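You operate a simulated robot arm through the tools that you are given. There is no shell and no other tool.

Carry out the task below with a simulated two-armed robot. There is one attempt and no reset: what you move stays moved.

## Task
On the clear end of the cabinet top, fold the pink towel in half and then in half again.

The check looks at the end state, three seconds after you hand in, the way a careful person would. Anything else that was tipped, shoved, dropped, spilled or broken makes it a failure. Flat cloth is picked up by pressing the open fingertips on it (5 to 10 N) and closing them slowly along it; thin cloth reads only 2 to 8 mm in the jaws.

## Robot
Two 6-joint arms with two-finger grippers on one trunk, on a base that drives. Base frame: it is fixed to the floor where the robot stands at the start and does not move with it; the origin is under the middle of the robot, x ahead of it, y to its left, z up. Lengths are in m, angles in degrees, forces in N, time in s.
The left shoulder is at the start at [0.03, 0.178, 0.888], the right one opposite. With the tool pointing down near the work surface each hand reaches from about 0.1 to 0.84 m from the robot's upright axis, wherever it stands, measured 20 degrees to its own side. Places, roughly: clear end of the cabinet top [2.8, 2.2, 0.9]; pink towel [2.75, 2.25, 0.75]. Payload 2.54 kg a hand.
Tool frame (each hand has its own): the origin (TCP) lies between the finger pads and is the grasp point; the fingertips stand 0.03 m ahead of it; z points along the fingers, y is the line along which they close. The gripper opens to 0.116 m. The gripper's body begins 0.095 m behind the TCP.
Orientation is told as [roll, pitch, yaw] about the base's x, y, z axes, in that order, counted from this pose: with the fingers straight down and closing along the base's y, the tool's x points along the base's -x, its y along +y and its z along -z.

## Interface
- The arms move only by the tool arm_command. It takes "left_rows", "right_rows" or both (then of equal length, played together; a hand with none holds still); each is a list of rows, each an object of numbers (a shift or turn left out is 0, a gripper value left out holds the last): "dx", "dy", "dz": the shift along the base's x, y, z in m; "wx", "wy", "wz": the turn, a rotation vector about the base's x, y, z in degrees; "fingers": the finger opening in m, from 0 to 0.116. In form: [{"dx": .., "dy": .., "dz": .., "wx": .., "wy": .., "wz": .., "fingers": ..}, ...]. A call has 1 to 20 rows; each row is the pose to reach, as a shift and turn from the pose commanded when the call began. A row lasts 0.2 s, in which the tool goes at most 0.05 m and 8.6 degrees; a call with a longer step from one row to the next is refused whole, and so is a gripper value outside its range. A pose out of reach is approached as far as the arm can. The call stops where the force on the tool passes 40 N (or 10 N more than at its start, if that is more) or the arm is blocked; 0.2 s more then pass. Each finger travels about 0.153 m/s and halts on what it meets, pressing with about 37 N; the grip force reading is that of the motor and also rises with nothing between the fingers. The clock runs only during rows and for 0.2 s after the last one: add rows that repeat a pose to give the fingers time. It gives the time, the measured TCP pose, the force on the tool (base axes), the opening and the grip force at its end, in the units of the frame above (readings bear some noise), with the torque about the TCP (base axes, N m) and any sound that the robot's microphone picked up, and new pictures: "pictures" is both (left out), scene, wrist or none (wrist: the cameras of the hands that moved).
- Cameras (640 x 400 px; columns grow to the right, rows downward): "scene" is now at [0.051, 0.0082, 1.615]; the picture's right is [0.10, -1.00, 0.00], its down [-0.71, -0.07, -0.70] and it looks along [0.70, 0.07, -0.72] (base axes); focal length 276 px, centre (320, 200). "left" rides on the left gripper at [0.069, 0.015, -0.122] in its tool frame; the picture's right is [-0.21, 0.98, 0.00], its down [-0.83, -0.18, -0.53] and it looks along [-0.52, -0.11, 0.85] (tool axes); focal length 251 px, centre (320, 200). "right" rides on the right gripper at [0.069, -0.015, -0.122] in its tool frame; the picture's right is [0.21, 0.98, 0.00], its down [-0.83, 0.18, -0.53] and it looks along [-0.52, 0.11, 0.85] (tool axes); focal length 251 px, centre (320, 200). There is no depth. A picture from a camera that has moved, and an enlarged one, comes with that camera's place and axes in the base frame and with its lens.
- raise_lower(by): slides the trunk up (or, below 0, down) by that many m; the arms and the scene camera ride with it, the base frame stays. It gives what a move gives, with no picture.
- roll_base(legs): drives the robot by 1 to 6 legs, each [ahead, left, turn to the left] in m, m and degrees, along the robot's own axes; the way and the turn of a leg run together, so that a leg with both is an arc; at most 1.5 m and 180 degrees a leg. The arms and the cameras ride along, it lands a little off, and it stops where it bumps. It gives what a move gives, and a new picture of the scene camera.
- head_to(pan, tilt): turns the head with the scene camera to pan (to the left, within 143 degrees either way) and tilt (down, from -29 to 69), counted from straight ahead of the robot. It gives what a move gives, and a new picture of the scene camera.
- enlarge(camera, box): a new picture of the part [left, top, right, bottom] of that camera's present view, enlarged. The clock stands still meanwhile.
- close_job(): hands the job in; it is judged then, once.

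Nothing tells you exact positions but the pictures and the camera data. Unless the task says otherwise, let go and move clear before handing in.

The tools are called after "Request:" as name(argument=value, ...) on one line, values as JSON. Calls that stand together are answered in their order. arm_command: Moves the arms, as the interface text tells. Its arguments: {"type":"object","properties":{"left_rows":{"type":"array","items":{"type":"object","properties":{"dx":{"type":"number"},"dy":{"type":"number"},"dz":{"type":"number"},"wx":{"type":"number"},"wy":{"type":"number"},"wz":{"type":"number"},"fingers":{"type":"number"}}}},"right_rows":{"type":"array","items":{"type":"object","properties":{"dx":{"type":"number"},"dy":{"type":"number"},"dz":{"type":"number"},"wx":{"type":"number"},"wy":{"type":"number"},"wz":{"type":"number"},"fingers":{"type":"number"}}}},"pictures":{"type":"string","enum":["both","scene","wrist","none"]}},"required":[]} The other tools are called the same way: raise_lower (by) slides the trunk up or down; roll_base (legs) drives the base; head_to (pan, tilt) turns the head that bears the scene camera; enlarge (camera, box) takes an enlarged picture of a part of a camera's view; close_job () hands the job in.

At the start:

```text
clock: 0.0
left_eef_pos: [0.4512, 0.1583, 1.0432]
left_ee_rot: [-0.1, 0.1, 0.0]
left_contact_force: [-0.4, 0.5, 0.2]
left_ft_torque: [0.01, 0.01, -0.02]
left_width: 0.116
left_grip_force: 0.1
right_eef_pos: [0.5624, -0.2474, 1.0457]
right_ee_rot: [0.0, 0.0, 0.0]
right_contact_force: [-0.4, 1.0, 0.1]
right_ft_torque: [-0.02, -0.01, 0.04]
right_width: 0.116
right_grip_force: 0.0
trunk travel left (down, up): [-0.1, 0.44]
robot x, y, heading: [-0.0013, -0.0002, 0.1]
head pan, tilt: [5.5, 45.7]
```

scene: 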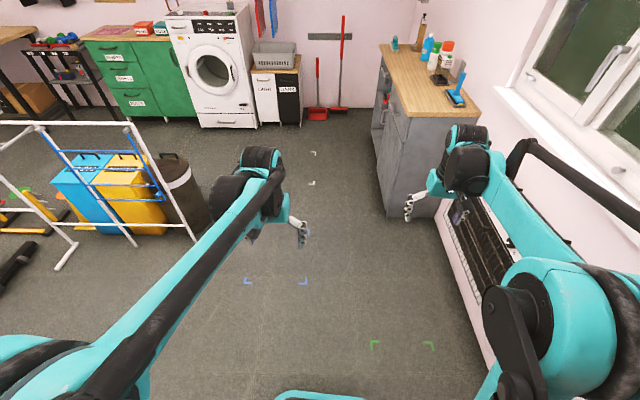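
right: 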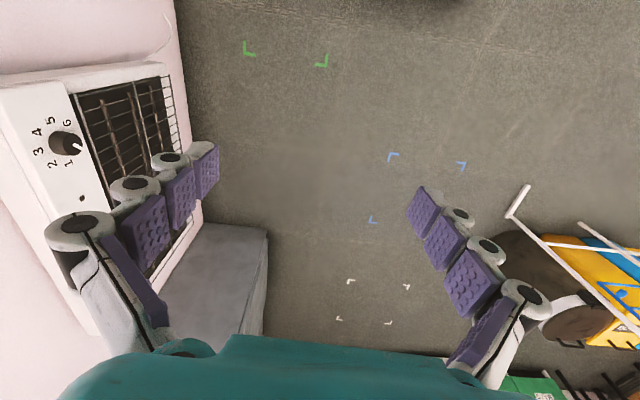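
left: 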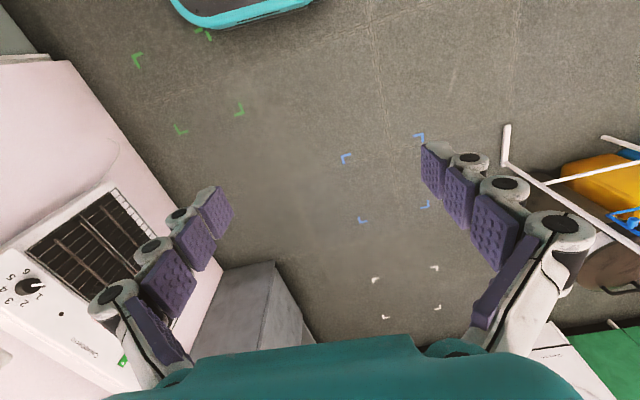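

I see a laundry-type room with the green cabinet at the far left ahead and a washing machine. The towel should be on or in that green cabinet near [2.75, 2.25]; first I turn the head to look toward it.

Request:
head_to(pan=40, tilt=20)

```text
clock: 1.0
left_eef_pos: [0.4516, 0.1577, 1.0431]
left_ee_rot: [-0.1, -0.1, 0.1]
left_contact_force: [0.4, -0.3, -0.3]
left_ft_torque: [0.0, -0.02, 0.0]
left_width: 0.116
left_grip_force: 0.1
right_eef_pos: [0.5633, -0.2471, 1.0471]
right_ee_rot: [0.0, 0.0, 0.0]
right_contact_force: [0.4, 0.0, -0.9]
right_ft_torque: [0.0, 0.0, -0.02]
right_width: 0.1162
right_grip_force: 0.0
trunk travel left (down, up): [-0.1, 0.44]
robot x, y, heading: [0.0023, 0.0007, -0.3]
head pan, tilt: [40.0, 20.0]
camera scene: at [0.0421, 0.0603, 1.6546], right [0.64, -0.77, 0.0], down [-0.26, -0.22, -0.94], along [0.72, 0.6, -0.34], focal length 276 px, centre (320, 200)
```

scene: 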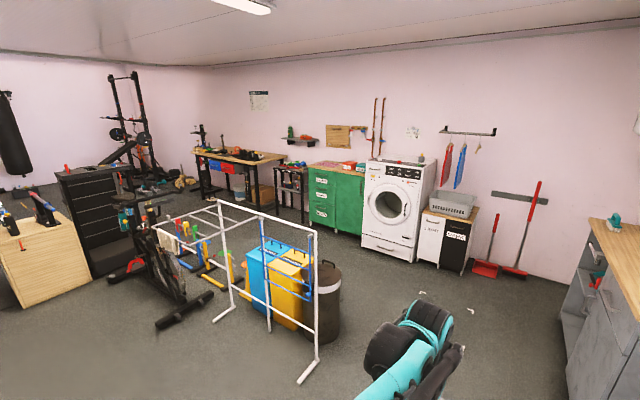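

Request:
enlarge(camera="scene", box=[260, 120, 480, 280])

Request:
enlarge(camera="scene", box=[80, 180, 380, 390])

```text
2.50 times, centred on (370, 200) of scene
camera zoom: at [0.0421, 0.0603, 1.6546], right [0.64, -0.77, 0.0], down [-0.26, -0.22, -0.94], along [0.72, 0.6, -0.34], focal length 690 px, centre (195, 200)
```

zoom: 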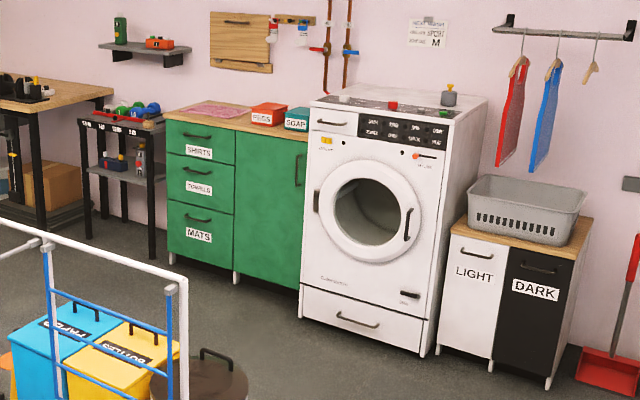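

```text
1.90 times, centred on (230, 285) of scene
camera zoom: at [0.0421, 0.0603, 1.6546], right [0.64, -0.77, 0.0], down [-0.26, -0.22, -0.94], along [0.72, 0.6, -0.34], focal length 526 px, centre (491, 38)
```

zoom: 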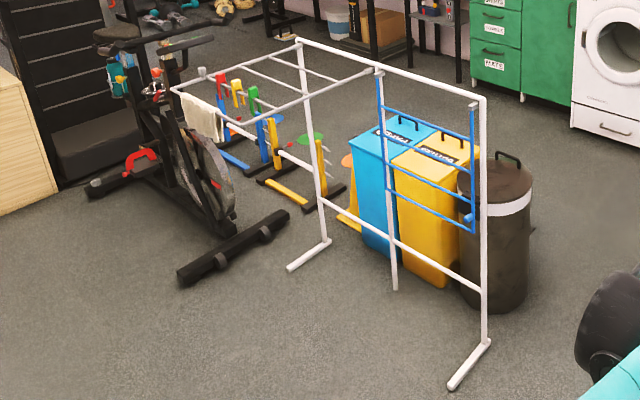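

The pink towel lies flat on the left end of the green cabinet top (top about 0.8 m high, cabinet front at about x = 2.73, y 1.6 to 2.5). I raise the trunk for clearance, then drive in the gap between the drying rack/bins and the grey counter on the right.

Request:
raise_lower(by=0.2)

Request:
roll_base(legs=[[0.4, 0.25, 0], [0.6, 0, 0]])

```text
clock: 3.2
left_eef_pos: [0.4528, 0.1571, 1.2428]
left_ee_rot: [0.0, 0.1, 0.0]
left_contact_force: [0.3, -0.7, -0.1]
left_ft_torque: [0.03, -0.02, 0.0]
left_width: 0.116
left_grip_force: 0.1
right_eef_pos: [0.5626, -0.2478, 1.2464]
right_ee_rot: [-0.1, 0.1, 0.0]
right_contact_force: [-0.1, 0.5, -0.2]
right_ft_torque: [0.01, -0.01, 0.0]
right_width: 0.1161
right_grip_force: 0.1
trunk travel left (down, up): [-0.3, 0.24]
robot x, y, heading: [0.0021, -0.0024, 0.1]
head pan, tilt: [40.0, 20.0]
```

```text
clock: 9.0
left_eef_pos: [1.4485, 0.4133, 1.2427]
left_ee_rot: [-0.1, -0.1, 0.3]
left_contact_force: [0.4, 0.6, -0.5]
left_ft_torque: [0.01, 0.0, -0.01]
left_width: 0.1157
left_grip_force: 0.1
right_eef_pos: [1.5634, 0.0086, 1.2461]
right_ee_rot: [-0.1, -0.1, 0.1]
right_contact_force: [0.1, -0.6, 0.1]
right_ft_torque: [0.01, -0.02, -0.01]
right_width: 0.1162
right_grip_force: 0.2
trunk travel left (down, up): [-0.3, 0.24]
robot x, y, heading: [1.0002, 0.2544, 0.2]
head pan, tilt: [40.0, 20.0]
camera scene: at [1.0404, 0.3148, 1.8546], right [0.65, -0.76, 0.0], down [-0.26, -0.22, -0.94], along [0.72, 0.61, -0.34], focal length 276 px, centre (320, 200)
```

scene: 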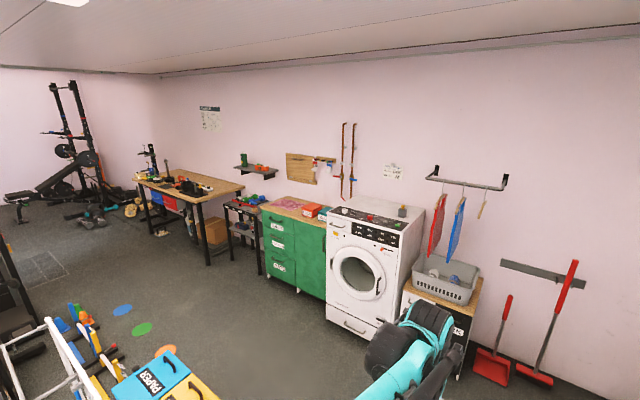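

I'm at x = 1.0, y = 0.25. I check the bins to my left for clearance before moving on.

Request:
head_to(pan=70, tilt=50)

Request:
enlarge(camera="scene", box=[0, 0, 640, 400])

```text
clock: 9.9
left_eef_pos: [1.4491, 0.4137, 1.2435]
left_ee_rot: [-0.1, 0.0, 0.3]
left_contact_force: [0.4, 1.9, 0.2]
left_ft_torque: [-0.01, 0.05, -0.01]
left_width: 0.116
left_grip_force: 0.0
right_eef_pos: [1.5624, 0.0094, 1.2459]
right_ee_rot: [0.0, 0.0, 0.2]
right_contact_force: [-0.3, 0.6, -0.5]
right_ft_torque: [-0.04, -0.01, 0.0]
right_width: 0.1161
right_grip_force: 0.0
trunk travel left (down, up): [-0.3, 0.24]
robot x, y, heading: [1.0002, 0.256, 0.3]
head pan, tilt: [70.0, 50.0]
camera scene: at [0.995, 0.3271, 1.8091], right [0.94, -0.34, 0.0], down [-0.26, -0.72, -0.64], along [0.22, 0.61, -0.77], focal length 276 px, centre (320, 200)
```

scene: 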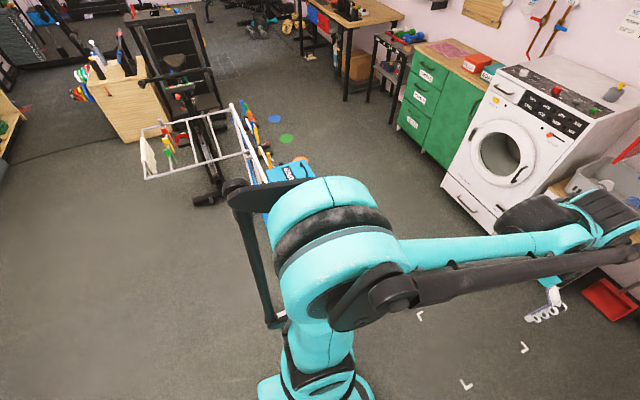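

```text
1.00 times, centred on (320, 200) of scene (not enlarged: the box is as wide or as high as the picture)
camera zoom: at [0.995, 0.3271, 1.8091], right [0.94, -0.34, 0.0], down [-0.26, -0.72, -0.64], along [0.22, 0.61, -0.77], focal length 276 px, centre (320, 200)
```

zoom: 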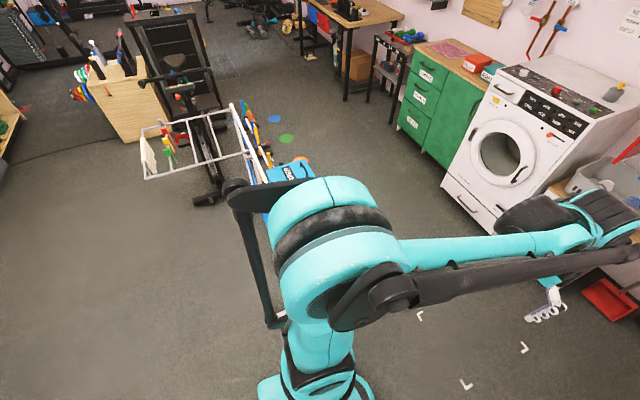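

The arm hides the bins from this angle, so I drive ahead to x ≈ 1.9 and look back to the left from there.

Request:
roll_base(legs=[[0.85, 0, 0]])

Request:
head_to(pan=110, tilt=45)

Request:
head_to(pan=55, tilt=35)

```text
clock: 14.5
left_eef_pos: [2.3111, 0.4089, 1.244]
left_ee_rot: [0.0, -0.1, -0.3]
left_contact_force: [-0.1, -0.4, 0.0]
left_ft_torque: [0.0, 0.02, 0.01]
left_width: 0.1161
left_grip_force: 0.2
right_eef_pos: [2.4207, 0.0045, 1.2454]
right_ee_rot: [0.0, 0.0, -0.4]
right_contact_force: [-0.9, -0.8, -0.3]
right_ft_torque: [-0.01, 0.01, 0.02]
right_width: 0.1159
right_grip_force: 0.1
trunk travel left (down, up): [-0.3, 0.24]
robot x, y, heading: [1.8577, 0.254, -0.2]
head pan, tilt: [70.0, 50.0]
camera scene: at [1.8567, 0.3269, 1.8091], right [0.94, -0.35, 0.0], down [-0.27, -0.72, -0.64], along [0.22, 0.6, -0.77], focal length 276 px, centre (320, 200)
```

scene: 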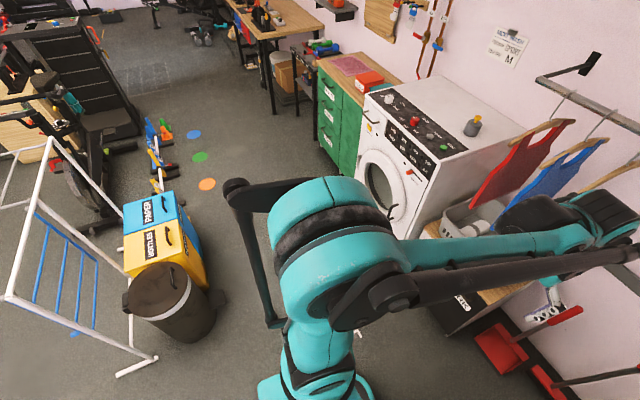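

```text
clock: 15.6
left_eef_pos: [2.3115, 0.409, 1.2425]
left_ee_rot: [0.0, 0.0, -0.3]
left_contact_force: [0.0, 0.2, -0.1]
left_ft_torque: [0.01, -0.02, 0.03]
left_width: 0.1158
left_grip_force: 0.0
right_eef_pos: [2.4223, 0.0035, 1.2462]
right_ee_rot: [0.0, 0.0, -0.3]
right_contact_force: [0.1, 0.1, -0.2]
right_ft_torque: [-0.01, -0.01, -0.04]
right_width: 0.116
right_grip_force: 0.1
trunk travel left (down, up): [-0.3, 0.24]
robot x, y, heading: [1.8612, 0.2523, -0.4]
head pan, tilt: [110.0, 45.0]
camera scene: at [1.8025, 0.3312, 1.816], right [0.94, 0.34, 0.0], down [0.24, -0.67, -0.71], along [-0.24, 0.67, -0.71], focal length 276 px, centre (320, 200)
```

scene: 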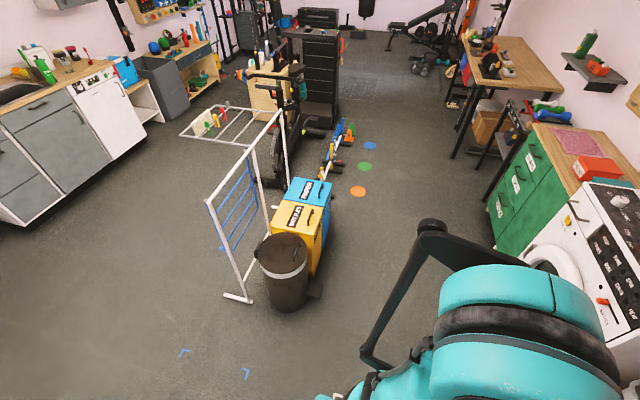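

```text
clock: 16.8
left_eef_pos: [2.3114, 0.41, 1.244]
left_ee_rot: [0.1, -0.1, -0.3]
left_contact_force: [-0.3, 0.1, -0.5]
left_ft_torque: [0.02, 0.0, 0.0]
left_width: 0.1159
left_grip_force: 0.1
right_eef_pos: [2.4212, 0.0044, 1.2454]
right_ee_rot: [0.0, 0.0, -0.3]
right_contact_force: [-0.5, 0.0, -0.1]
right_ft_torque: [-0.02, 0.0, 0.02]
right_width: 0.1159
right_grip_force: 0.0
trunk travel left (down, up): [-0.3, 0.24]
robot x, y, heading: [1.8575, 0.2549, -0.3]
head pan, tilt: [55.0, 35.0]
camera scene: at [1.8805, 0.3266, 1.8308], right [0.82, -0.58, 0.0], down [-0.33, -0.47, -0.82], along [0.47, 0.67, -0.57], focal length 276 px, centre (320, 200)
```

scene: 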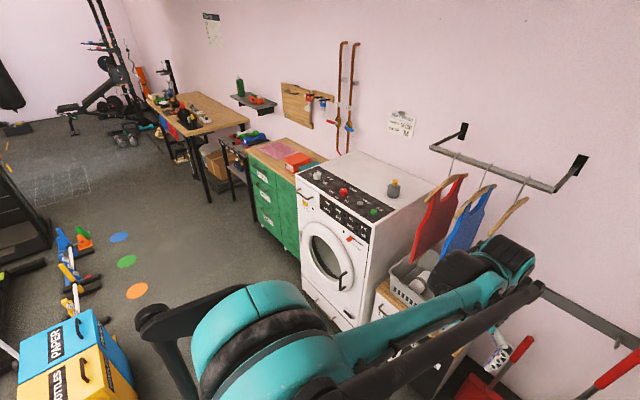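

The way left at x ≈ 1.9 is clear of the bins (they end near x = 1.46) and of the washer front (x ≈ 2.63). I drive left to stand in front of the cabinet's left end.

Request:
roll_base(legs=[[0.05, 1.0, 0], [0, 0.9, 0]])

Request:
head_to(pan=0, tilt=40)

```text
clock: 26.4
left_eef_pos: [2.3732, 2.3171, 1.2429]
left_ee_rot: [0.0, 0.0, 0.0]
left_contact_force: [-0.4, 0.5, 0.2]
left_ft_torque: [0.03, 0.0, -0.02]
left_width: 0.1162
left_grip_force: 0.1
right_eef_pos: [2.4849, 1.9104, 1.2466]
right_ee_rot: [0.0, 0.0, -0.1]
right_contact_force: [-0.4, 0.3, 0.8]
right_ft_torque: [-0.01, 0.02, 0.03]
right_width: 0.1162
right_grip_force: 0.0
trunk travel left (down, up): [-0.3, 0.24]
robot x, y, heading: [1.919, 2.1601, -0.3]
head pan, tilt: [55.0, 35.0]
camera scene: at [1.943, 2.2327, 1.8308], right [0.82, -0.58, 0.0], down [-0.33, -0.47, -0.82], along [0.47, 0.67, -0.57], focal length 276 px, centre (320, 200)
```

scene: 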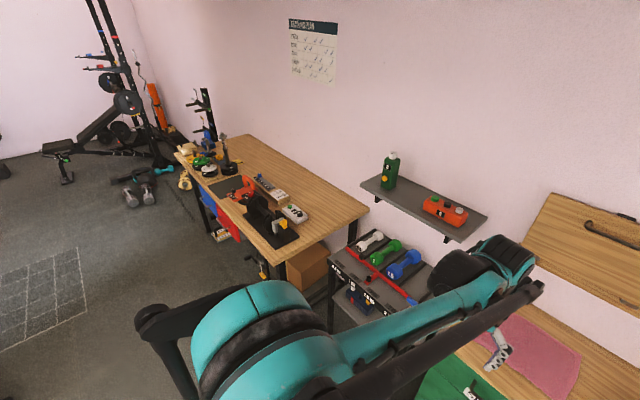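

```text
clock: 27.6
left_eef_pos: [2.3739, 2.3162, 1.2436]
left_ee_rot: [0.0, 0.0, -0.1]
left_contact_force: [-0.5, 0.0, 0.7]
left_ft_torque: [-0.05, 0.0, 0.03]
left_width: 0.1162
left_grip_force: 0.1
right_eef_pos: [2.4836, 1.9102, 1.2463]
right_ee_rot: [-0.1, 0.1, 0.0]
right_contact_force: [0.3, 0.4, 0.2]
right_ft_torque: [0.01, -0.02, 0.01]
right_width: 0.1163
right_grip_force: 0.0
trunk travel left (down, up): [-0.3, 0.24]
robot x, y, heading: [1.9218, 2.1621, -0.3]
head pan, tilt: [0.0, 40.0]
camera scene: at [1.9774, 2.1601, 1.8232], right [0.0, -1.0, 0.0], down [-0.64, 0.0, -0.77], along [0.77, 0.0, -0.64], focal length 276 px, centre (320, 200)
```

scene: 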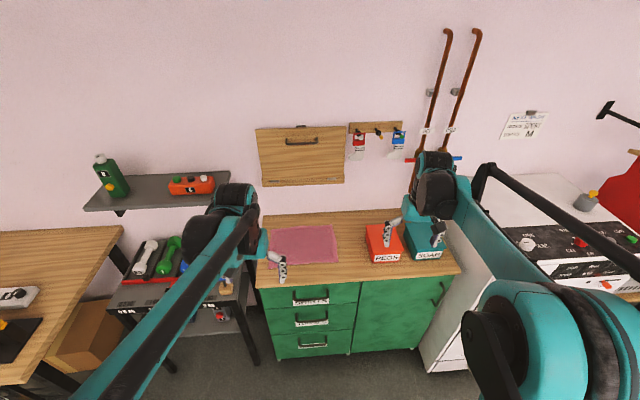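

I'm now facing the cabinet at roughly [1.92, 2.16]. The towel lies at the left end of the top; pegs and soap boxes are at its right. I zoom in.

Request:
enlarge(camera="scene", box=[240, 190, 400, 290])

Request:
enlarge(camera="right", box=[0, 0, 640, 400])

Request:
enlarge(camera="left", box=[0, 0, 640, 400])

```text
4.00 times, centred on (320, 240) of scene
camera zoom: at [1.9774, 2.1601, 1.8232], right [0.0, -1.0, 0.0], down [-0.64, 0.0, -0.77], along [0.77, 0.0, -0.64], focal length 1105 px, centre (320, 40)
```

zoom: 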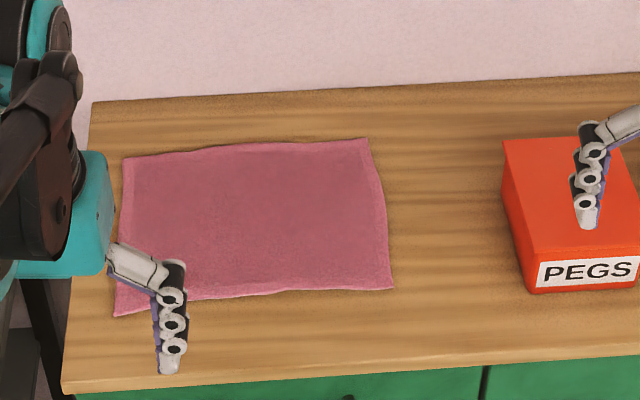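

```text
1.00 times, centred on (320, 200) of right (not enlarged: the box is as wide or as high as the picture)
camera zoom: at [2.4152, 1.8961, 1.3683], right [-0.21, 0.98, 0.0], down [0.83, 0.18, 0.53], along [0.52, 0.11, -0.85], focal length 251 px, centre (320, 200)
```

zoom: 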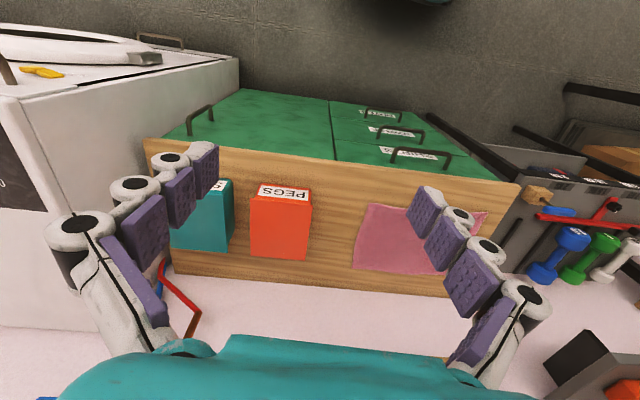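

```text
1.00 times, centred on (320, 200) of left (not enlarged: the box is as wide or as high as the picture)
camera zoom: at [2.3036, 2.3313, 1.3645], right [0.22, 0.98, 0.0], down [0.83, -0.18, 0.53], along [0.52, -0.12, -0.85], focal length 251 px, centre (320, 200)
```

zoom: 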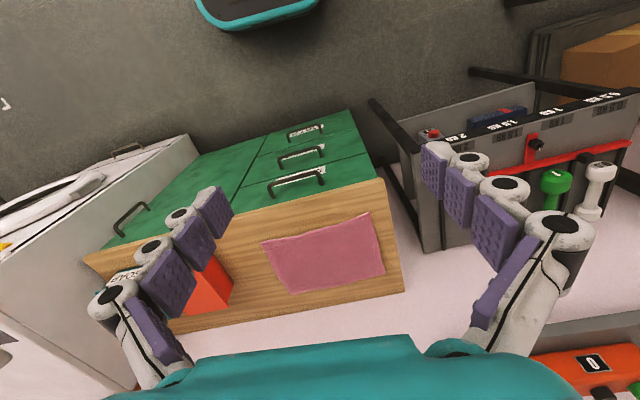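

The towel is flat, about 0.29 × 0.22 m, on the top at z ≈ 0.858, with both towel and cabinet turned about 5° from my base x. I square up with it and drive closer so both hands can reach the whole towel.

Request:
roll_base(legs=[[0, 0, 5.3], [0.3, 0, 0]])

Request:
head_to(pan=0, tilt=55)

Request:
enlarge(camera="left", box=[0, 0, 640, 400])

Request:
enlarge(camera="right", box=[0, 0, 640, 400])

```text
clock: 30.1
left_eef_pos: [2.6548, 2.3842, 1.2433]
left_ee_rot: [0.0, 0.0, 5.1]
left_contact_force: [0.2, -0.4, -0.2]
left_ft_torque: [-0.01, 0.02, 0.0]
left_width: 0.1158
left_grip_force: 0.1
right_eef_pos: [2.803, 1.991, 1.2463]
right_ee_rot: [0.0, 0.0, 5.1]
right_contact_force: [0.4, -0.9, -0.3]
right_ft_torque: [-0.02, -0.02, -0.01]
right_width: 0.1161
right_grip_force: 0.0
trunk travel left (down, up): [-0.3, 0.24]
robot x, y, heading: [2.2193, 2.187, 5.3]
head pan, tilt: [0.0, 40.0]
camera scene: at [2.2753, 2.1922, 1.8232], right [0.09, -1.0, 0.0], down [-0.64, -0.06, -0.77], along [0.76, 0.07, -0.64], focal length 276 px, centre (320, 200)
```

scene: 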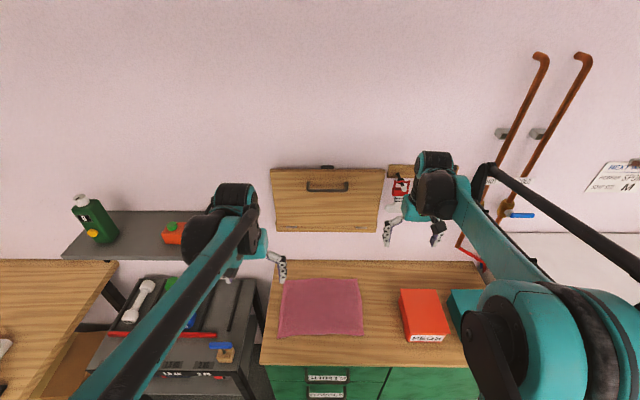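

```text
clock: 30.9
left_eef_pos: [2.6545, 2.3839, 1.2421]
left_ee_rot: [0.0, 0.0, 5.1]
left_contact_force: [0.5, 0.2, -1.0]
left_ft_torque: [0.01, -0.03, 0.05]
left_width: 0.1157
left_grip_force: 0.0
right_eef_pos: [2.8016, 1.9901, 1.2466]
right_ee_rot: [0.0, 0.1, 5.0]
right_contact_force: [-0.6, -0.2, 0.0]
right_ft_torque: [-0.01, -0.04, -0.02]
right_width: 0.116
right_grip_force: 0.1
trunk travel left (down, up): [-0.3, 0.24]
robot x, y, heading: [2.2165, 2.1861, 5.0]
head pan, tilt: [0.0, 55.0]
camera scene: at [2.2612, 2.1908, 1.8026], right [0.09, -1.0, 0.0], down [-0.82, -0.07, -0.57], along [0.57, 0.05, -0.82], focal length 276 px, centre (320, 200)
```

scene: 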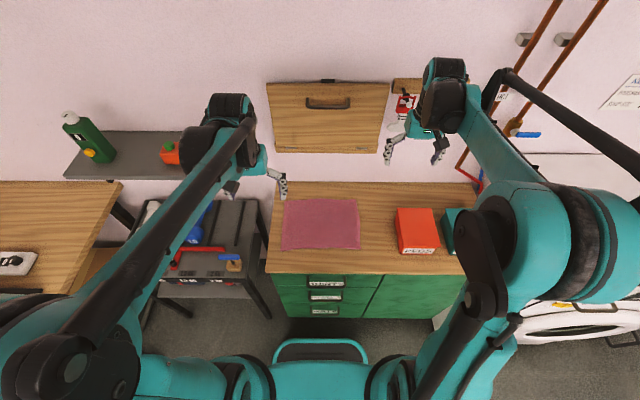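

```text
1.00 times, centred on (320, 200) of left (not enlarged: the box is as wide or as high as the picture)
camera zoom: at [2.5833, 2.3924, 1.3646], right [0.13, 0.99, 0.0], down [0.84, -0.11, 0.53], along [0.53, -0.07, -0.85], focal length 251 px, centre (320, 200)
```

zoom: 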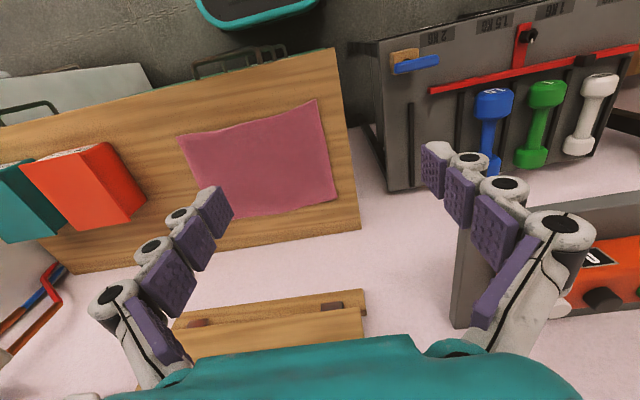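

```text
1.00 times, centred on (320, 200) of right (not enlarged: the box is as wide or as high as the picture)
camera zoom: at [2.7342, 1.969, 1.3684], right [-0.3, 0.95, 0.0], down [0.81, 0.25, 0.53], along [0.51, 0.16, -0.85], focal length 251 px, centre (320, 200)
```

zoom: 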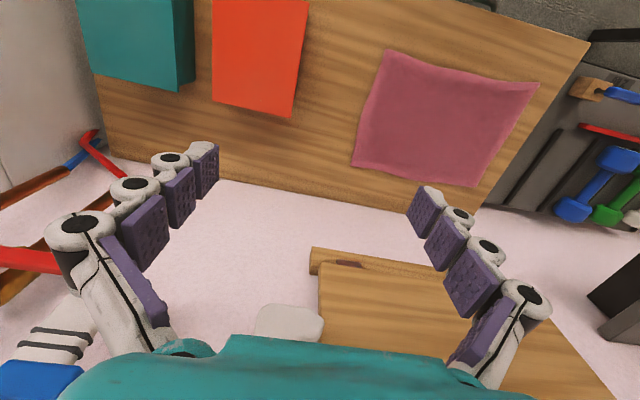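

Request:
enlarge(camera="scene", box=[240, 165, 400, 265])

```text
4.00 times, centred on (320, 215) of scene
camera zoom: at [2.2612, 2.1908, 1.8026], right [0.09, -1.0, 0.0], down [-0.82, -0.07, -0.57], along [0.57, 0.05, -0.82], focal length 1105 px, centre (320, 140)
```

zoom: 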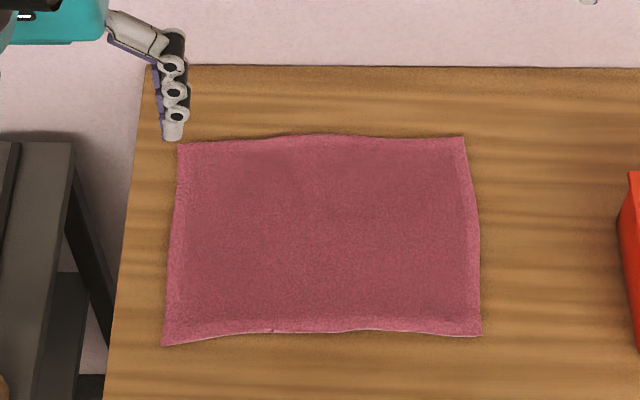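

The towel's corners, in my own frame (ahead, left), are about: front-left (0.475, 0.146), front-right (0.485, −0.150), back-left (0.701, 0.148), back-right (0.710, −0.148). I'll bring both hands above the front corners with fingers partly open, and later carry the front edge over to the back edge.

Request:
arm_command(left_rows=[{"dx": 0.0047, "dy": -0.0049, "dz": -0.0365, "fingers": 0.05}, {"dx": 0.0094, "dy": -0.0097, "dz": -0.073, "fingers": 0.05}, {"dx": 0.0141, "dy": -0.0146, "dz": -0.1095, "fingers": 0.05}, {"dx": 0.0188, "dy": -0.0194, "dz": -0.146, "fingers": 0.05}, {"dx": 0.0235, "dy": -0.0243, "dz": -0.1825, "fingers": 0.05}, {"dx": 0.0282, "dy": -0.0291, "dz": -0.219, "fingers": 0.05}, {"dx": 0.0329, "dy": -0.034, "dz": -0.2555, "fingers": 0.05}, {"dx": 0.0376, "dy": -0.0388, "dz": -0.292, "wz": 2, "fingers": 0.05}, {"dx": 0.0376, "dy": -0.0388, "dz": -0.292, "wz": 2, "fingers": 0.05}], right_rows=[{"dx": -0.0101, "dy": 0.015, "dz": -0.037, "fingers": 0.05}, {"dx": -0.0202, "dy": 0.0301, "dz": -0.0741, "fingers": 0.05}, {"dx": -0.0304, "dy": 0.0451, "dz": -0.1112, "fingers": 0.05}, {"dx": -0.0405, "dy": 0.0601, "dz": -0.1483, "fingers": 0.05}, {"dx": -0.0506, "dy": 0.0752, "dz": -0.1854, "fingers": 0.05}, {"dx": -0.0607, "dy": 0.0902, "dz": -0.2225, "fingers": 0.05}, {"dx": -0.0709, "dy": 0.1053, "dz": -0.2596, "fingers": 0.05}, {"dx": -0.081, "dy": 0.1203, "dz": -0.2966, "wz": 2, "fingers": 0.05}, {"dx": -0.081, "dy": 0.1203, "dz": -0.2966, "wz": 2, "fingers": 0.05}])

```text
clock: 32.9
left_eef_pos: [2.6909, 2.3454, 0.9501]
left_ee_rot: [0.0, -0.1, 7.1]
left_contact_force: [-0.1, -0.3, 0.1]
left_ft_torque: [0.01, -0.04, -0.02]
left_width: 0.0501
left_grip_force: 0.1
right_eef_pos: [2.7214, 2.111, 0.9497]
right_ee_rot: [0.0, 0.0, 7.1]
right_contact_force: [-0.8, 0.3, 0.1]
right_ft_torque: [0.01, 0.0, 0.02]
right_width: 0.05
right_grip_force: 0.0
trunk travel left (down, up): [-0.3, 0.24]
robot x, y, heading: [2.219, 2.1871, 5.0]
head pan, tilt: [0.0, 55.0]
camera scene: at [2.2599, 2.1904, 1.8027], right [0.09, -1.0, 0.0], down [-0.82, -0.07, -0.57], along [0.57, 0.05, -0.82], focal length 276 px, centre (320, 200)
camera right: at [2.654, 2.0876, 1.0713], right [-0.33, 0.94, 0.0], down [0.8, 0.28, 0.53], along [0.5, 0.18, -0.85], focal length 251 px, centre (320, 200)
camera left: at [2.6196, 2.3508, 1.0723], right [0.09, 1.0, 0.0], down [0.84, -0.08, 0.53], along [0.53, -0.05, -0.85], focal length 251 px, centre (320, 200)
```

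scene: 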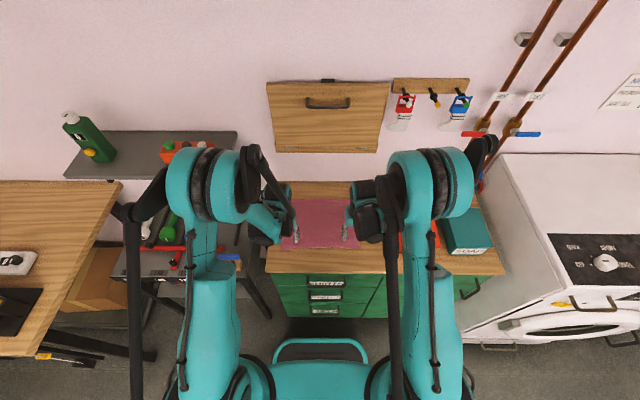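
right: 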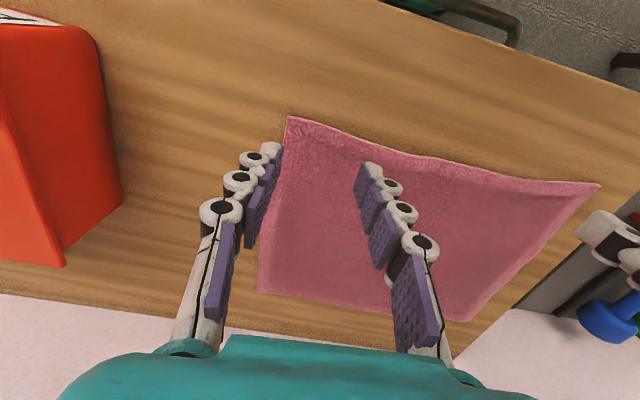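
left: 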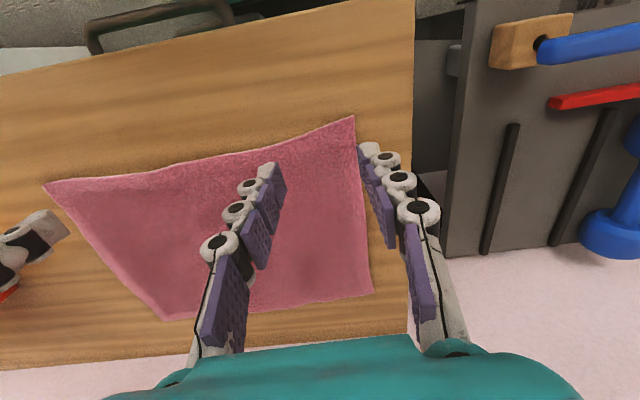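

Both hands hover where planned, about 12–14 mm in from the front edge and 30 mm in from the side edges. I lower them to just above the cloth with a smaller opening.

Request:
arm_command(left_rows=[{"dz": -0.015, "fingers": 0.036}, {"dz": -0.03, "fingers": 0.036}, {"dz": -0.042, "fingers": 0.036}, {"dz": -0.052, "fingers": 0.036}, {"dz": -0.056, "fingers": 0.036}, {"dz": -0.056, "fingers": 0.036}], right_rows=[{"dz": -0.015, "fingers": 0.036}, {"dz": -0.03, "fingers": 0.036}, {"dz": -0.042, "fingers": 0.036}, {"dz": -0.052, "fingers": 0.036}, {"dz": -0.056, "fingers": 0.036}, {"dz": -0.056, "fingers": 0.036}], pictures="wrist")

```text
clock: 34.3
left_eef_pos: [2.6933, 2.3444, 0.8957]
left_ee_rot: [0.0, 0.2, 7.1]
left_contact_force: [1.1, 0.5, -0.3]
left_ft_torque: [0.0, -0.02, -0.03]
left_width: 0.0358
left_grip_force: 0.1
right_eef_pos: [2.7208, 2.1103, 0.8931]
right_ee_rot: [-0.1, 0.0, 7.1]
right_contact_force: [0.0, 0.7, 1.8]
right_ft_torque: [0.02, -0.03, -0.03]
right_width: 0.036
right_grip_force: 0.1
trunk travel left (down, up): [-0.3, 0.24]
robot x, y, heading: [2.2204, 2.1831, 5.1]
head pan, tilt: [0.0, 55.0]
camera right: at [2.654, 2.0873, 1.0157], right [-0.33, 0.94, 0.0], down [0.8, 0.28, 0.53], along [0.5, 0.18, -0.85], focal length 251 px, centre (320, 200)
camera left: at [2.6226, 2.3511, 1.0177], right [0.09, 1.0, 0.0], down [0.84, -0.08, 0.53], along [0.53, -0.05, -0.85], focal length 251 px, centre (320, 200)
```

right: 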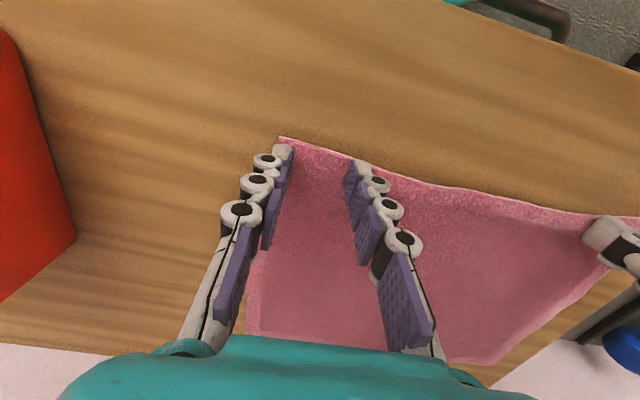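
left: 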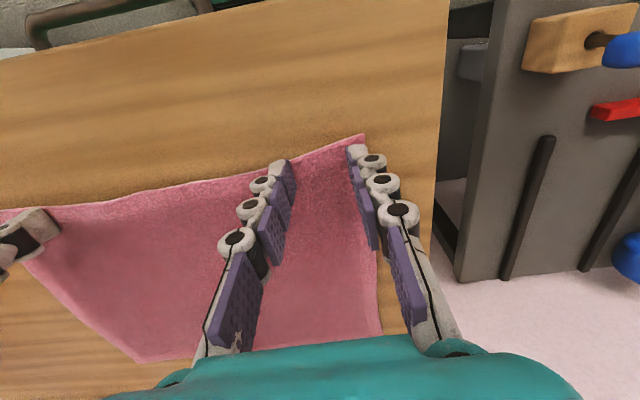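

Fingertips are right at the cloth with the corners well placed. I lower a few millimetres to find the contact force.

Request:
arm_command(left_rows=[{"dz": -0.002}, {"dz": -0.004}, {"dz": -0.005}, {"dz": -0.005}], right_rows=[{"dz": -0.002}, {"dz": -0.003}, {"dz": -0.004}, {"dz": -0.004}], pictures="none")

```text
clock: 35.3
left_eef_pos: [2.6955, 2.3443, 0.8928]
left_ee_rot: [0.0, 0.1, 7.1]
left_contact_force: [0.0, -1.0, 3.9]
left_ft_torque: [-0.04, 0.03, 0.0]
left_width: 0.0364
left_grip_force: 0.1
left hand out of reach, approached as far as the arm can: row 1, 2, 3, 4
right_eef_pos: [2.7184, 2.1107, 0.8904]
right_ee_rot: [0.0, 0.0, 7.1]
right_contact_force: [1.4, 1.3, 18.6]
right_ft_torque: [0.17, -0.02, 0.01]
right_width: 0.0371
right_grip_force: 0.4
trunk travel left (down, up): [-0.3, 0.24]
robot x, y, heading: [2.2189, 2.1867, 5.3]
head pan, tilt: [0.0, 55.0]
```

The left arm runs out of reach downward with the trunk this high, so I lift both hands, lower the trunk, and come down again.

Request:
arm_command(left_rows=[{"dz": 0.03}, {"dz": 0.07}, {"dz": 0.11}, {"dz": 0.15}, {"dz": 0.19}, {"dz": 0.23}], right_rows=[{"dz": 0.03}, {"dz": 0.07}, {"dz": 0.11}, {"dz": 0.15}, {"dz": 0.19}, {"dz": 0.23}], pictures="none")

Request:
raise_lower(by=-0.18)

Request:
enlarge(camera="scene", box=[0, 0, 640, 400])

Request:
enlarge(camera="left", box=[0, 0, 640, 400])

Request:
enlarge(camera="right", box=[0, 0, 640, 400])

```text
clock: 36.7
left_eef_pos: [2.6935, 2.3435, 1.1241]
left_ee_rot: [-0.1, -0.2, 7.1]
left_contact_force: [-0.8, -0.9, -0.3]
left_ft_torque: [-0.01, -0.04, 0.03]
left_width: 0.0362
left_grip_force: 0.0
right_eef_pos: [2.7205, 2.1102, 1.1205]
right_ee_rot: [-0.1, -0.1, 7.1]
right_contact_force: [-0.8, 0.5, 0.8]
right_ft_torque: [0.01, -0.06, -0.01]
right_width: 0.036
right_grip_force: 0.1
trunk travel left (down, up): [-0.3, 0.24]
robot x, y, heading: [2.2181, 2.1808, 5.0]
head pan, tilt: [0.0, 55.0]
```

```text
clock: 38.7
left_eef_pos: [2.696, 2.346, 0.9426]
left_ee_rot: [0.0, 0.0, 7.1]
left_contact_force: [0.2, 0.5, 0.6]
left_ft_torque: [-0.06, 0.01, -0.02]
left_width: 0.0361
left_grip_force: 0.1
right_eef_pos: [2.7205, 2.1109, 0.9393]
right_ee_rot: [0.0, 0.0, 7.1]
right_contact_force: [-0.2, -0.2, 0.2]
right_ft_torque: [-0.01, -0.01, 0.01]
right_width: 0.0359
right_grip_force: 0.0
trunk travel left (down, up): [-0.12, 0.42]
robot x, y, heading: [2.2239, 2.1831, 5.0]
head pan, tilt: [0.0, 55.0]
```

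```text
1.00 times, centred on (320, 200) of scene (not enlarged: the box is as wide or as high as the picture)
camera zoom: at [2.2615, 2.1909, 1.6227], right [0.09, -1.0, 0.0], down [-0.82, -0.07, -0.57], along [0.57, 0.05, -0.82], focal length 276 px, centre (320, 200)
```

zoom: 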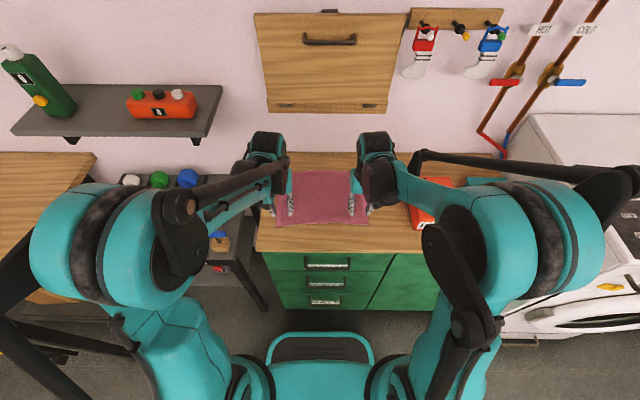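

```text
1.00 times, centred on (320, 200) of left (not enlarged: the box is as wide or as high as the picture)
camera zoom: at [2.6249, 2.3506, 1.0642], right [0.09, 1.0, 0.0], down [0.84, -0.08, 0.53], along [0.53, -0.05, -0.85], focal length 251 px, centre (320, 200)
```

zoom: 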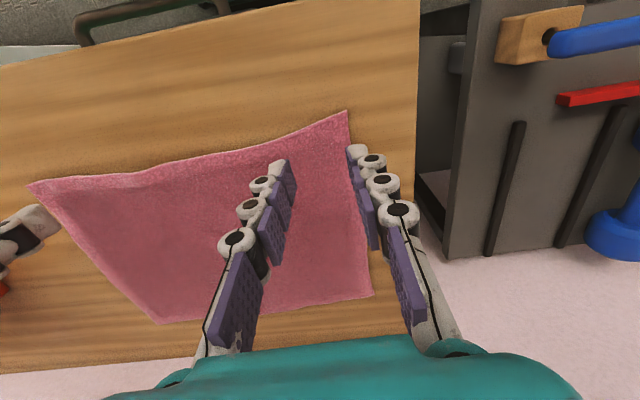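

```text
1.00 times, centred on (320, 200) of right (not enlarged: the box is as wide or as high as the picture)
camera zoom: at [2.6549, 2.087, 1.0611], right [-0.33, 0.94, 0.0], down [0.8, 0.28, 0.53], along [0.5, 0.18, -0.85], focal length 251 px, centre (320, 200)
```

zoom: 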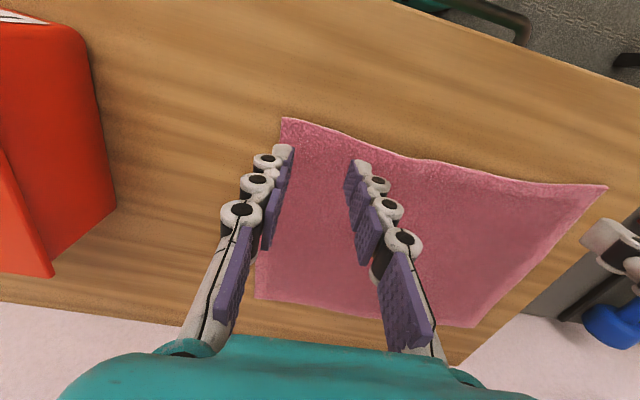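

Trunk lowered; the cloth is unchanged and the hands are just above it. I go down to light contact, with the left hand shifted 5 mm back toward the edge.

Request:
arm_command(left_rows=[{"dx": -0.003, "dz": -0.015}, {"dx": -0.005, "dz": -0.03}, {"dx": -0.005, "dz": -0.042}, {"dx": -0.005, "dz": -0.048}, {"dx": -0.005, "dz": -0.05}, {"dx": -0.005, "dz": -0.051}, {"dx": -0.005, "dz": -0.051}], right_rows=[{"dz": -0.015}, {"dz": -0.03}, {"dz": -0.042}, {"dz": -0.0455}, {"dz": -0.0465}, {"dz": -0.0475}, {"dz": -0.0475}], pictures="none")

```text
clock: 40.3
left_eef_pos: [2.6909, 2.345, 0.8917]
left_ee_rot: [0.0, 0.0, 7.2]
left_contact_force: [1.5, -0.4, 10.5]
left_ft_torque: [-0.04, -0.09, -0.01]
left_width: 0.0366
left_grip_force: 0.2
right_eef_pos: [2.7209, 2.1115, 0.8914]
right_ee_rot: [0.0, -0.2, 7.1]
right_contact_force: [1.3, 0.2, 12.1]
right_ft_torque: [0.05, -0.05, 0.0]
right_width: 0.0374
right_grip_force: 0.3
trunk travel left (down, up): [-0.12, 0.42]
robot x, y, heading: [2.2172, 2.1901, 5.2]
head pan, tilt: [0.0, 55.0]
```

Contact forces are about 10–12 N; I ease up slightly and close the fingers slowly along the cloth.

Request:
arm_command(left_rows=[{"dz": 0.0005, "fingers": 0.036}, {"dz": 0.0005, "fingers": 0.033}, {"dz": 0.0005, "fingers": 0.03}, {"dz": 0.0005, "fingers": 0.027}, {"dz": 0.0005, "fingers": 0.024}, {"dz": 0.0005, "fingers": 0.021}, {"dz": 0.0005, "fingers": 0.018}, {"dz": 0.0005, "fingers": 0.015}, {"dz": 0.0005, "fingers": 0.012}, {"dz": 0.0005, "fingers": 0.009}, {"dz": 0.0005, "fingers": 0.006}, {"dz": 0.0005, "fingers": 0.003}, {"dz": 0.0005, "fingers": 0.0}, {"dz": 0.0005, "fingers": 0.0}, {"dz": 0.0005, "fingers": 0.0}], right_rows=[{"dz": 0.0008, "fingers": 0.036}, {"dz": 0.0008, "fingers": 0.033}, {"dz": 0.0008, "fingers": 0.03}, {"dz": 0.0008, "fingers": 0.027}, {"dz": 0.0008, "fingers": 0.024}, {"dz": 0.0008, "fingers": 0.021}, {"dz": 0.0008, "fingers": 0.018}, {"dz": 0.0008, "fingers": 0.015}, {"dz": 0.0008, "fingers": 0.012}, {"dz": 0.0008, "fingers": 0.009}, {"dz": 0.0008, "fingers": 0.006}, {"dz": 0.0008, "fingers": 0.003}, {"dz": 0.0008, "fingers": 0.0}, {"dz": 0.0008, "fingers": 0.0}, {"dz": 0.0008, "fingers": 0.0}], pictures="both")

```text
clock: 43.5
left_eef_pos: [2.6906, 2.3452, 0.8922]
left_ee_rot: [0.0, 0.0, 7.0]
left_contact_force: [1.4, -3.0, -0.5]
left_ft_torque: [-0.11, -0.03, -0.02]
left_width: 0.0044
left_grip_force: 34.7
right_eef_pos: [2.7211, 2.1099, 0.8915]
right_ee_rot: [-0.1, 0.0, 7.1]
right_contact_force: [0.5, 4.0, 1.0]
right_ft_torque: [0.08, 0.0, -0.03]
right_width: 0.0035
right_grip_force: 32.6
trunk travel left (down, up): [-0.12, 0.42]
robot x, y, heading: [2.2163, 2.1876, 5.0]
head pan, tilt: [0.0, 55.0]
camera scene: at [2.2615, 2.1909, 1.6226], right [0.09, -1.0, 0.0], down [-0.82, -0.07, -0.57], along [0.57, 0.05, -0.82], focal length 276 px, centre (320, 200)
camera right: at [2.6551, 2.087, 1.0141], right [-0.33, 0.94, 0.0], down [0.8, 0.28, 0.53], along [0.5, 0.18, -0.85], focal length 251 px, centre (320, 200)
camera left: at [2.6197, 2.3504, 1.0137], right [0.09, 1.0, 0.0], down [0.84, -0.08, 0.53], along [0.53, -0.05, -0.85], focal length 251 px, centre (320, 200)
```

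scene: 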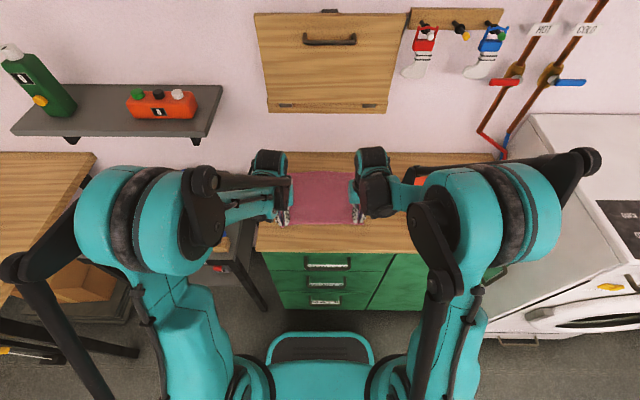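
right: 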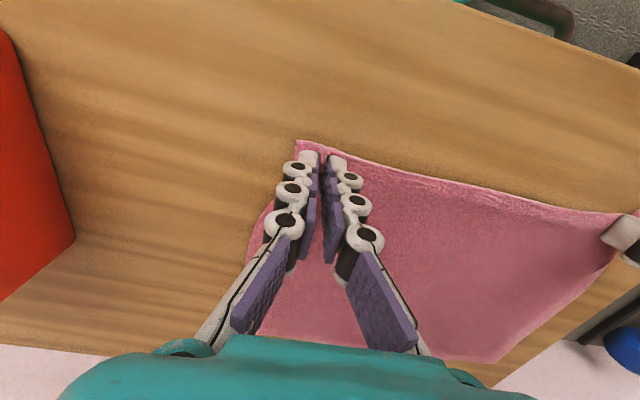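
left: 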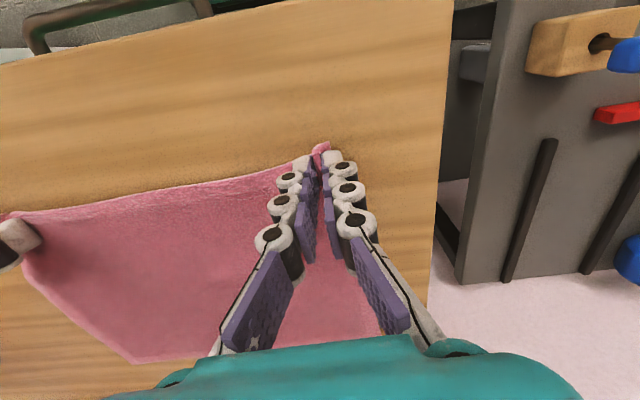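

Both jaws read about 4 mm, so cloth is pinched at both front corners. I lift a little to check the grip.

Request:
arm_command(left_rows=[{"dz": 0.01, "dx": 0.001}, {"dz": 0.02, "dx": 0.003}, {"dz": 0.03, "dx": 0.006}, {"dz": 0.04, "dx": 0.01}, {"dz": 0.04, "dx": 0.01}], right_rows=[{"dz": 0.01, "dx": 0.001}, {"dz": 0.02, "dx": 0.003}, {"dz": 0.03, "dx": 0.006}, {"dz": 0.04, "dx": 0.01}, {"dz": 0.04, "dx": 0.01}], pictures="both")

Request:
enlarge(camera="scene", box=[240, 150, 400, 250])

```text
clock: 44.7
left_eef_pos: [2.7017, 2.3457, 0.9327]
left_ee_rot: [0.0, 0.0, 7.2]
left_contact_force: [0.1, -4.5, 1.8]
left_ft_torque: [-0.12, -0.01, -0.03]
left_width: 0.0027
left_grip_force: 30.4
right_eef_pos: [2.7316, 2.1104, 0.9312]
right_ee_rot: [-0.1, 0.0, 7.0]
right_contact_force: [-0.7, 3.8, 0.0]
right_ft_torque: [0.09, -0.02, -0.04]
right_width: 0.0035
right_grip_force: 32.8
trunk travel left (down, up): [-0.12, 0.42]
robot x, y, heading: [2.2189, 2.1834, 5.2]
head pan, tilt: [0.0, 55.0]
camera scene: at [2.2618, 2.1909, 1.6225], right [0.09, -1.0, 0.0], down [-0.82, -0.07, -0.57], along [0.57, 0.05, -0.82], focal length 276 px, centre (320, 200)
camera right: at [2.6649, 2.087, 1.0539], right [-0.33, 0.94, 0.0], down [0.8, 0.28, 0.53], along [0.5, 0.18, -0.85], focal length 251 px, centre (320, 200)
camera left: at [2.6304, 2.3505, 1.0534], right [0.09, 1.0, 0.0], down [0.84, -0.08, 0.53], along [0.53, -0.05, -0.85], focal length 251 px, centre (320, 200)
```

scene: 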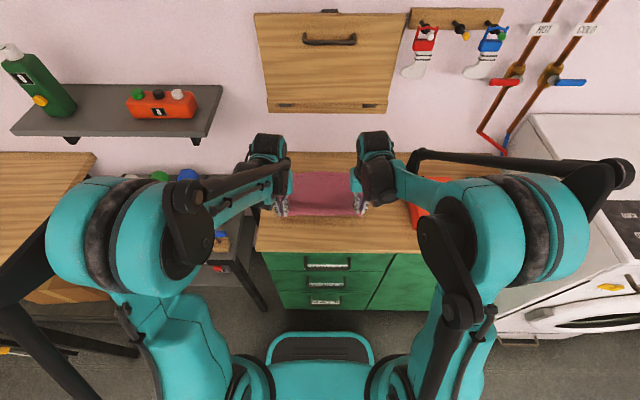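
right: 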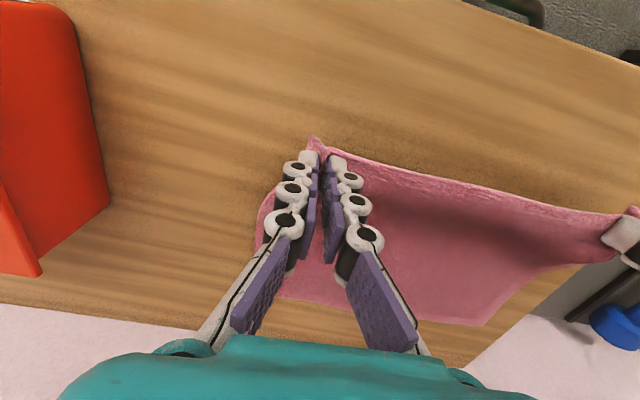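
left: 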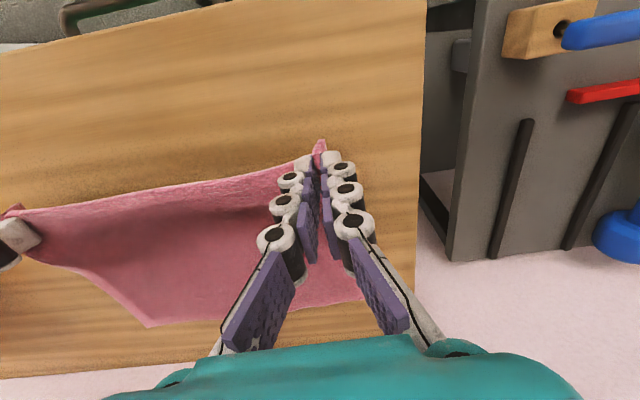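

```text
4.00 times, centred on (320, 200) of scene
camera zoom: at [2.2618, 2.1909, 1.6225], right [0.09, -1.0, 0.0], down [-0.82, -0.07, -0.57], along [0.57, 0.05, -0.82], focal length 1105 px, centre (320, 200)
```

zoom: 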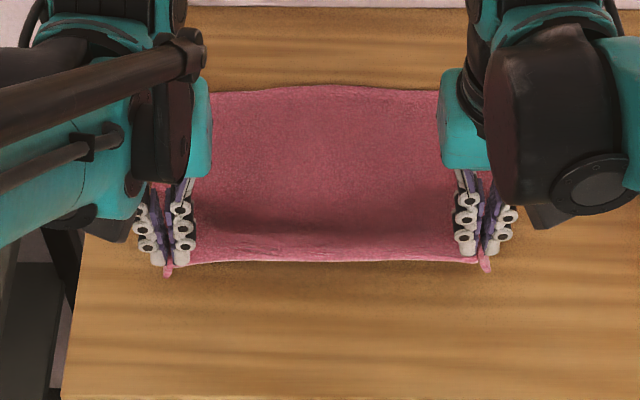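

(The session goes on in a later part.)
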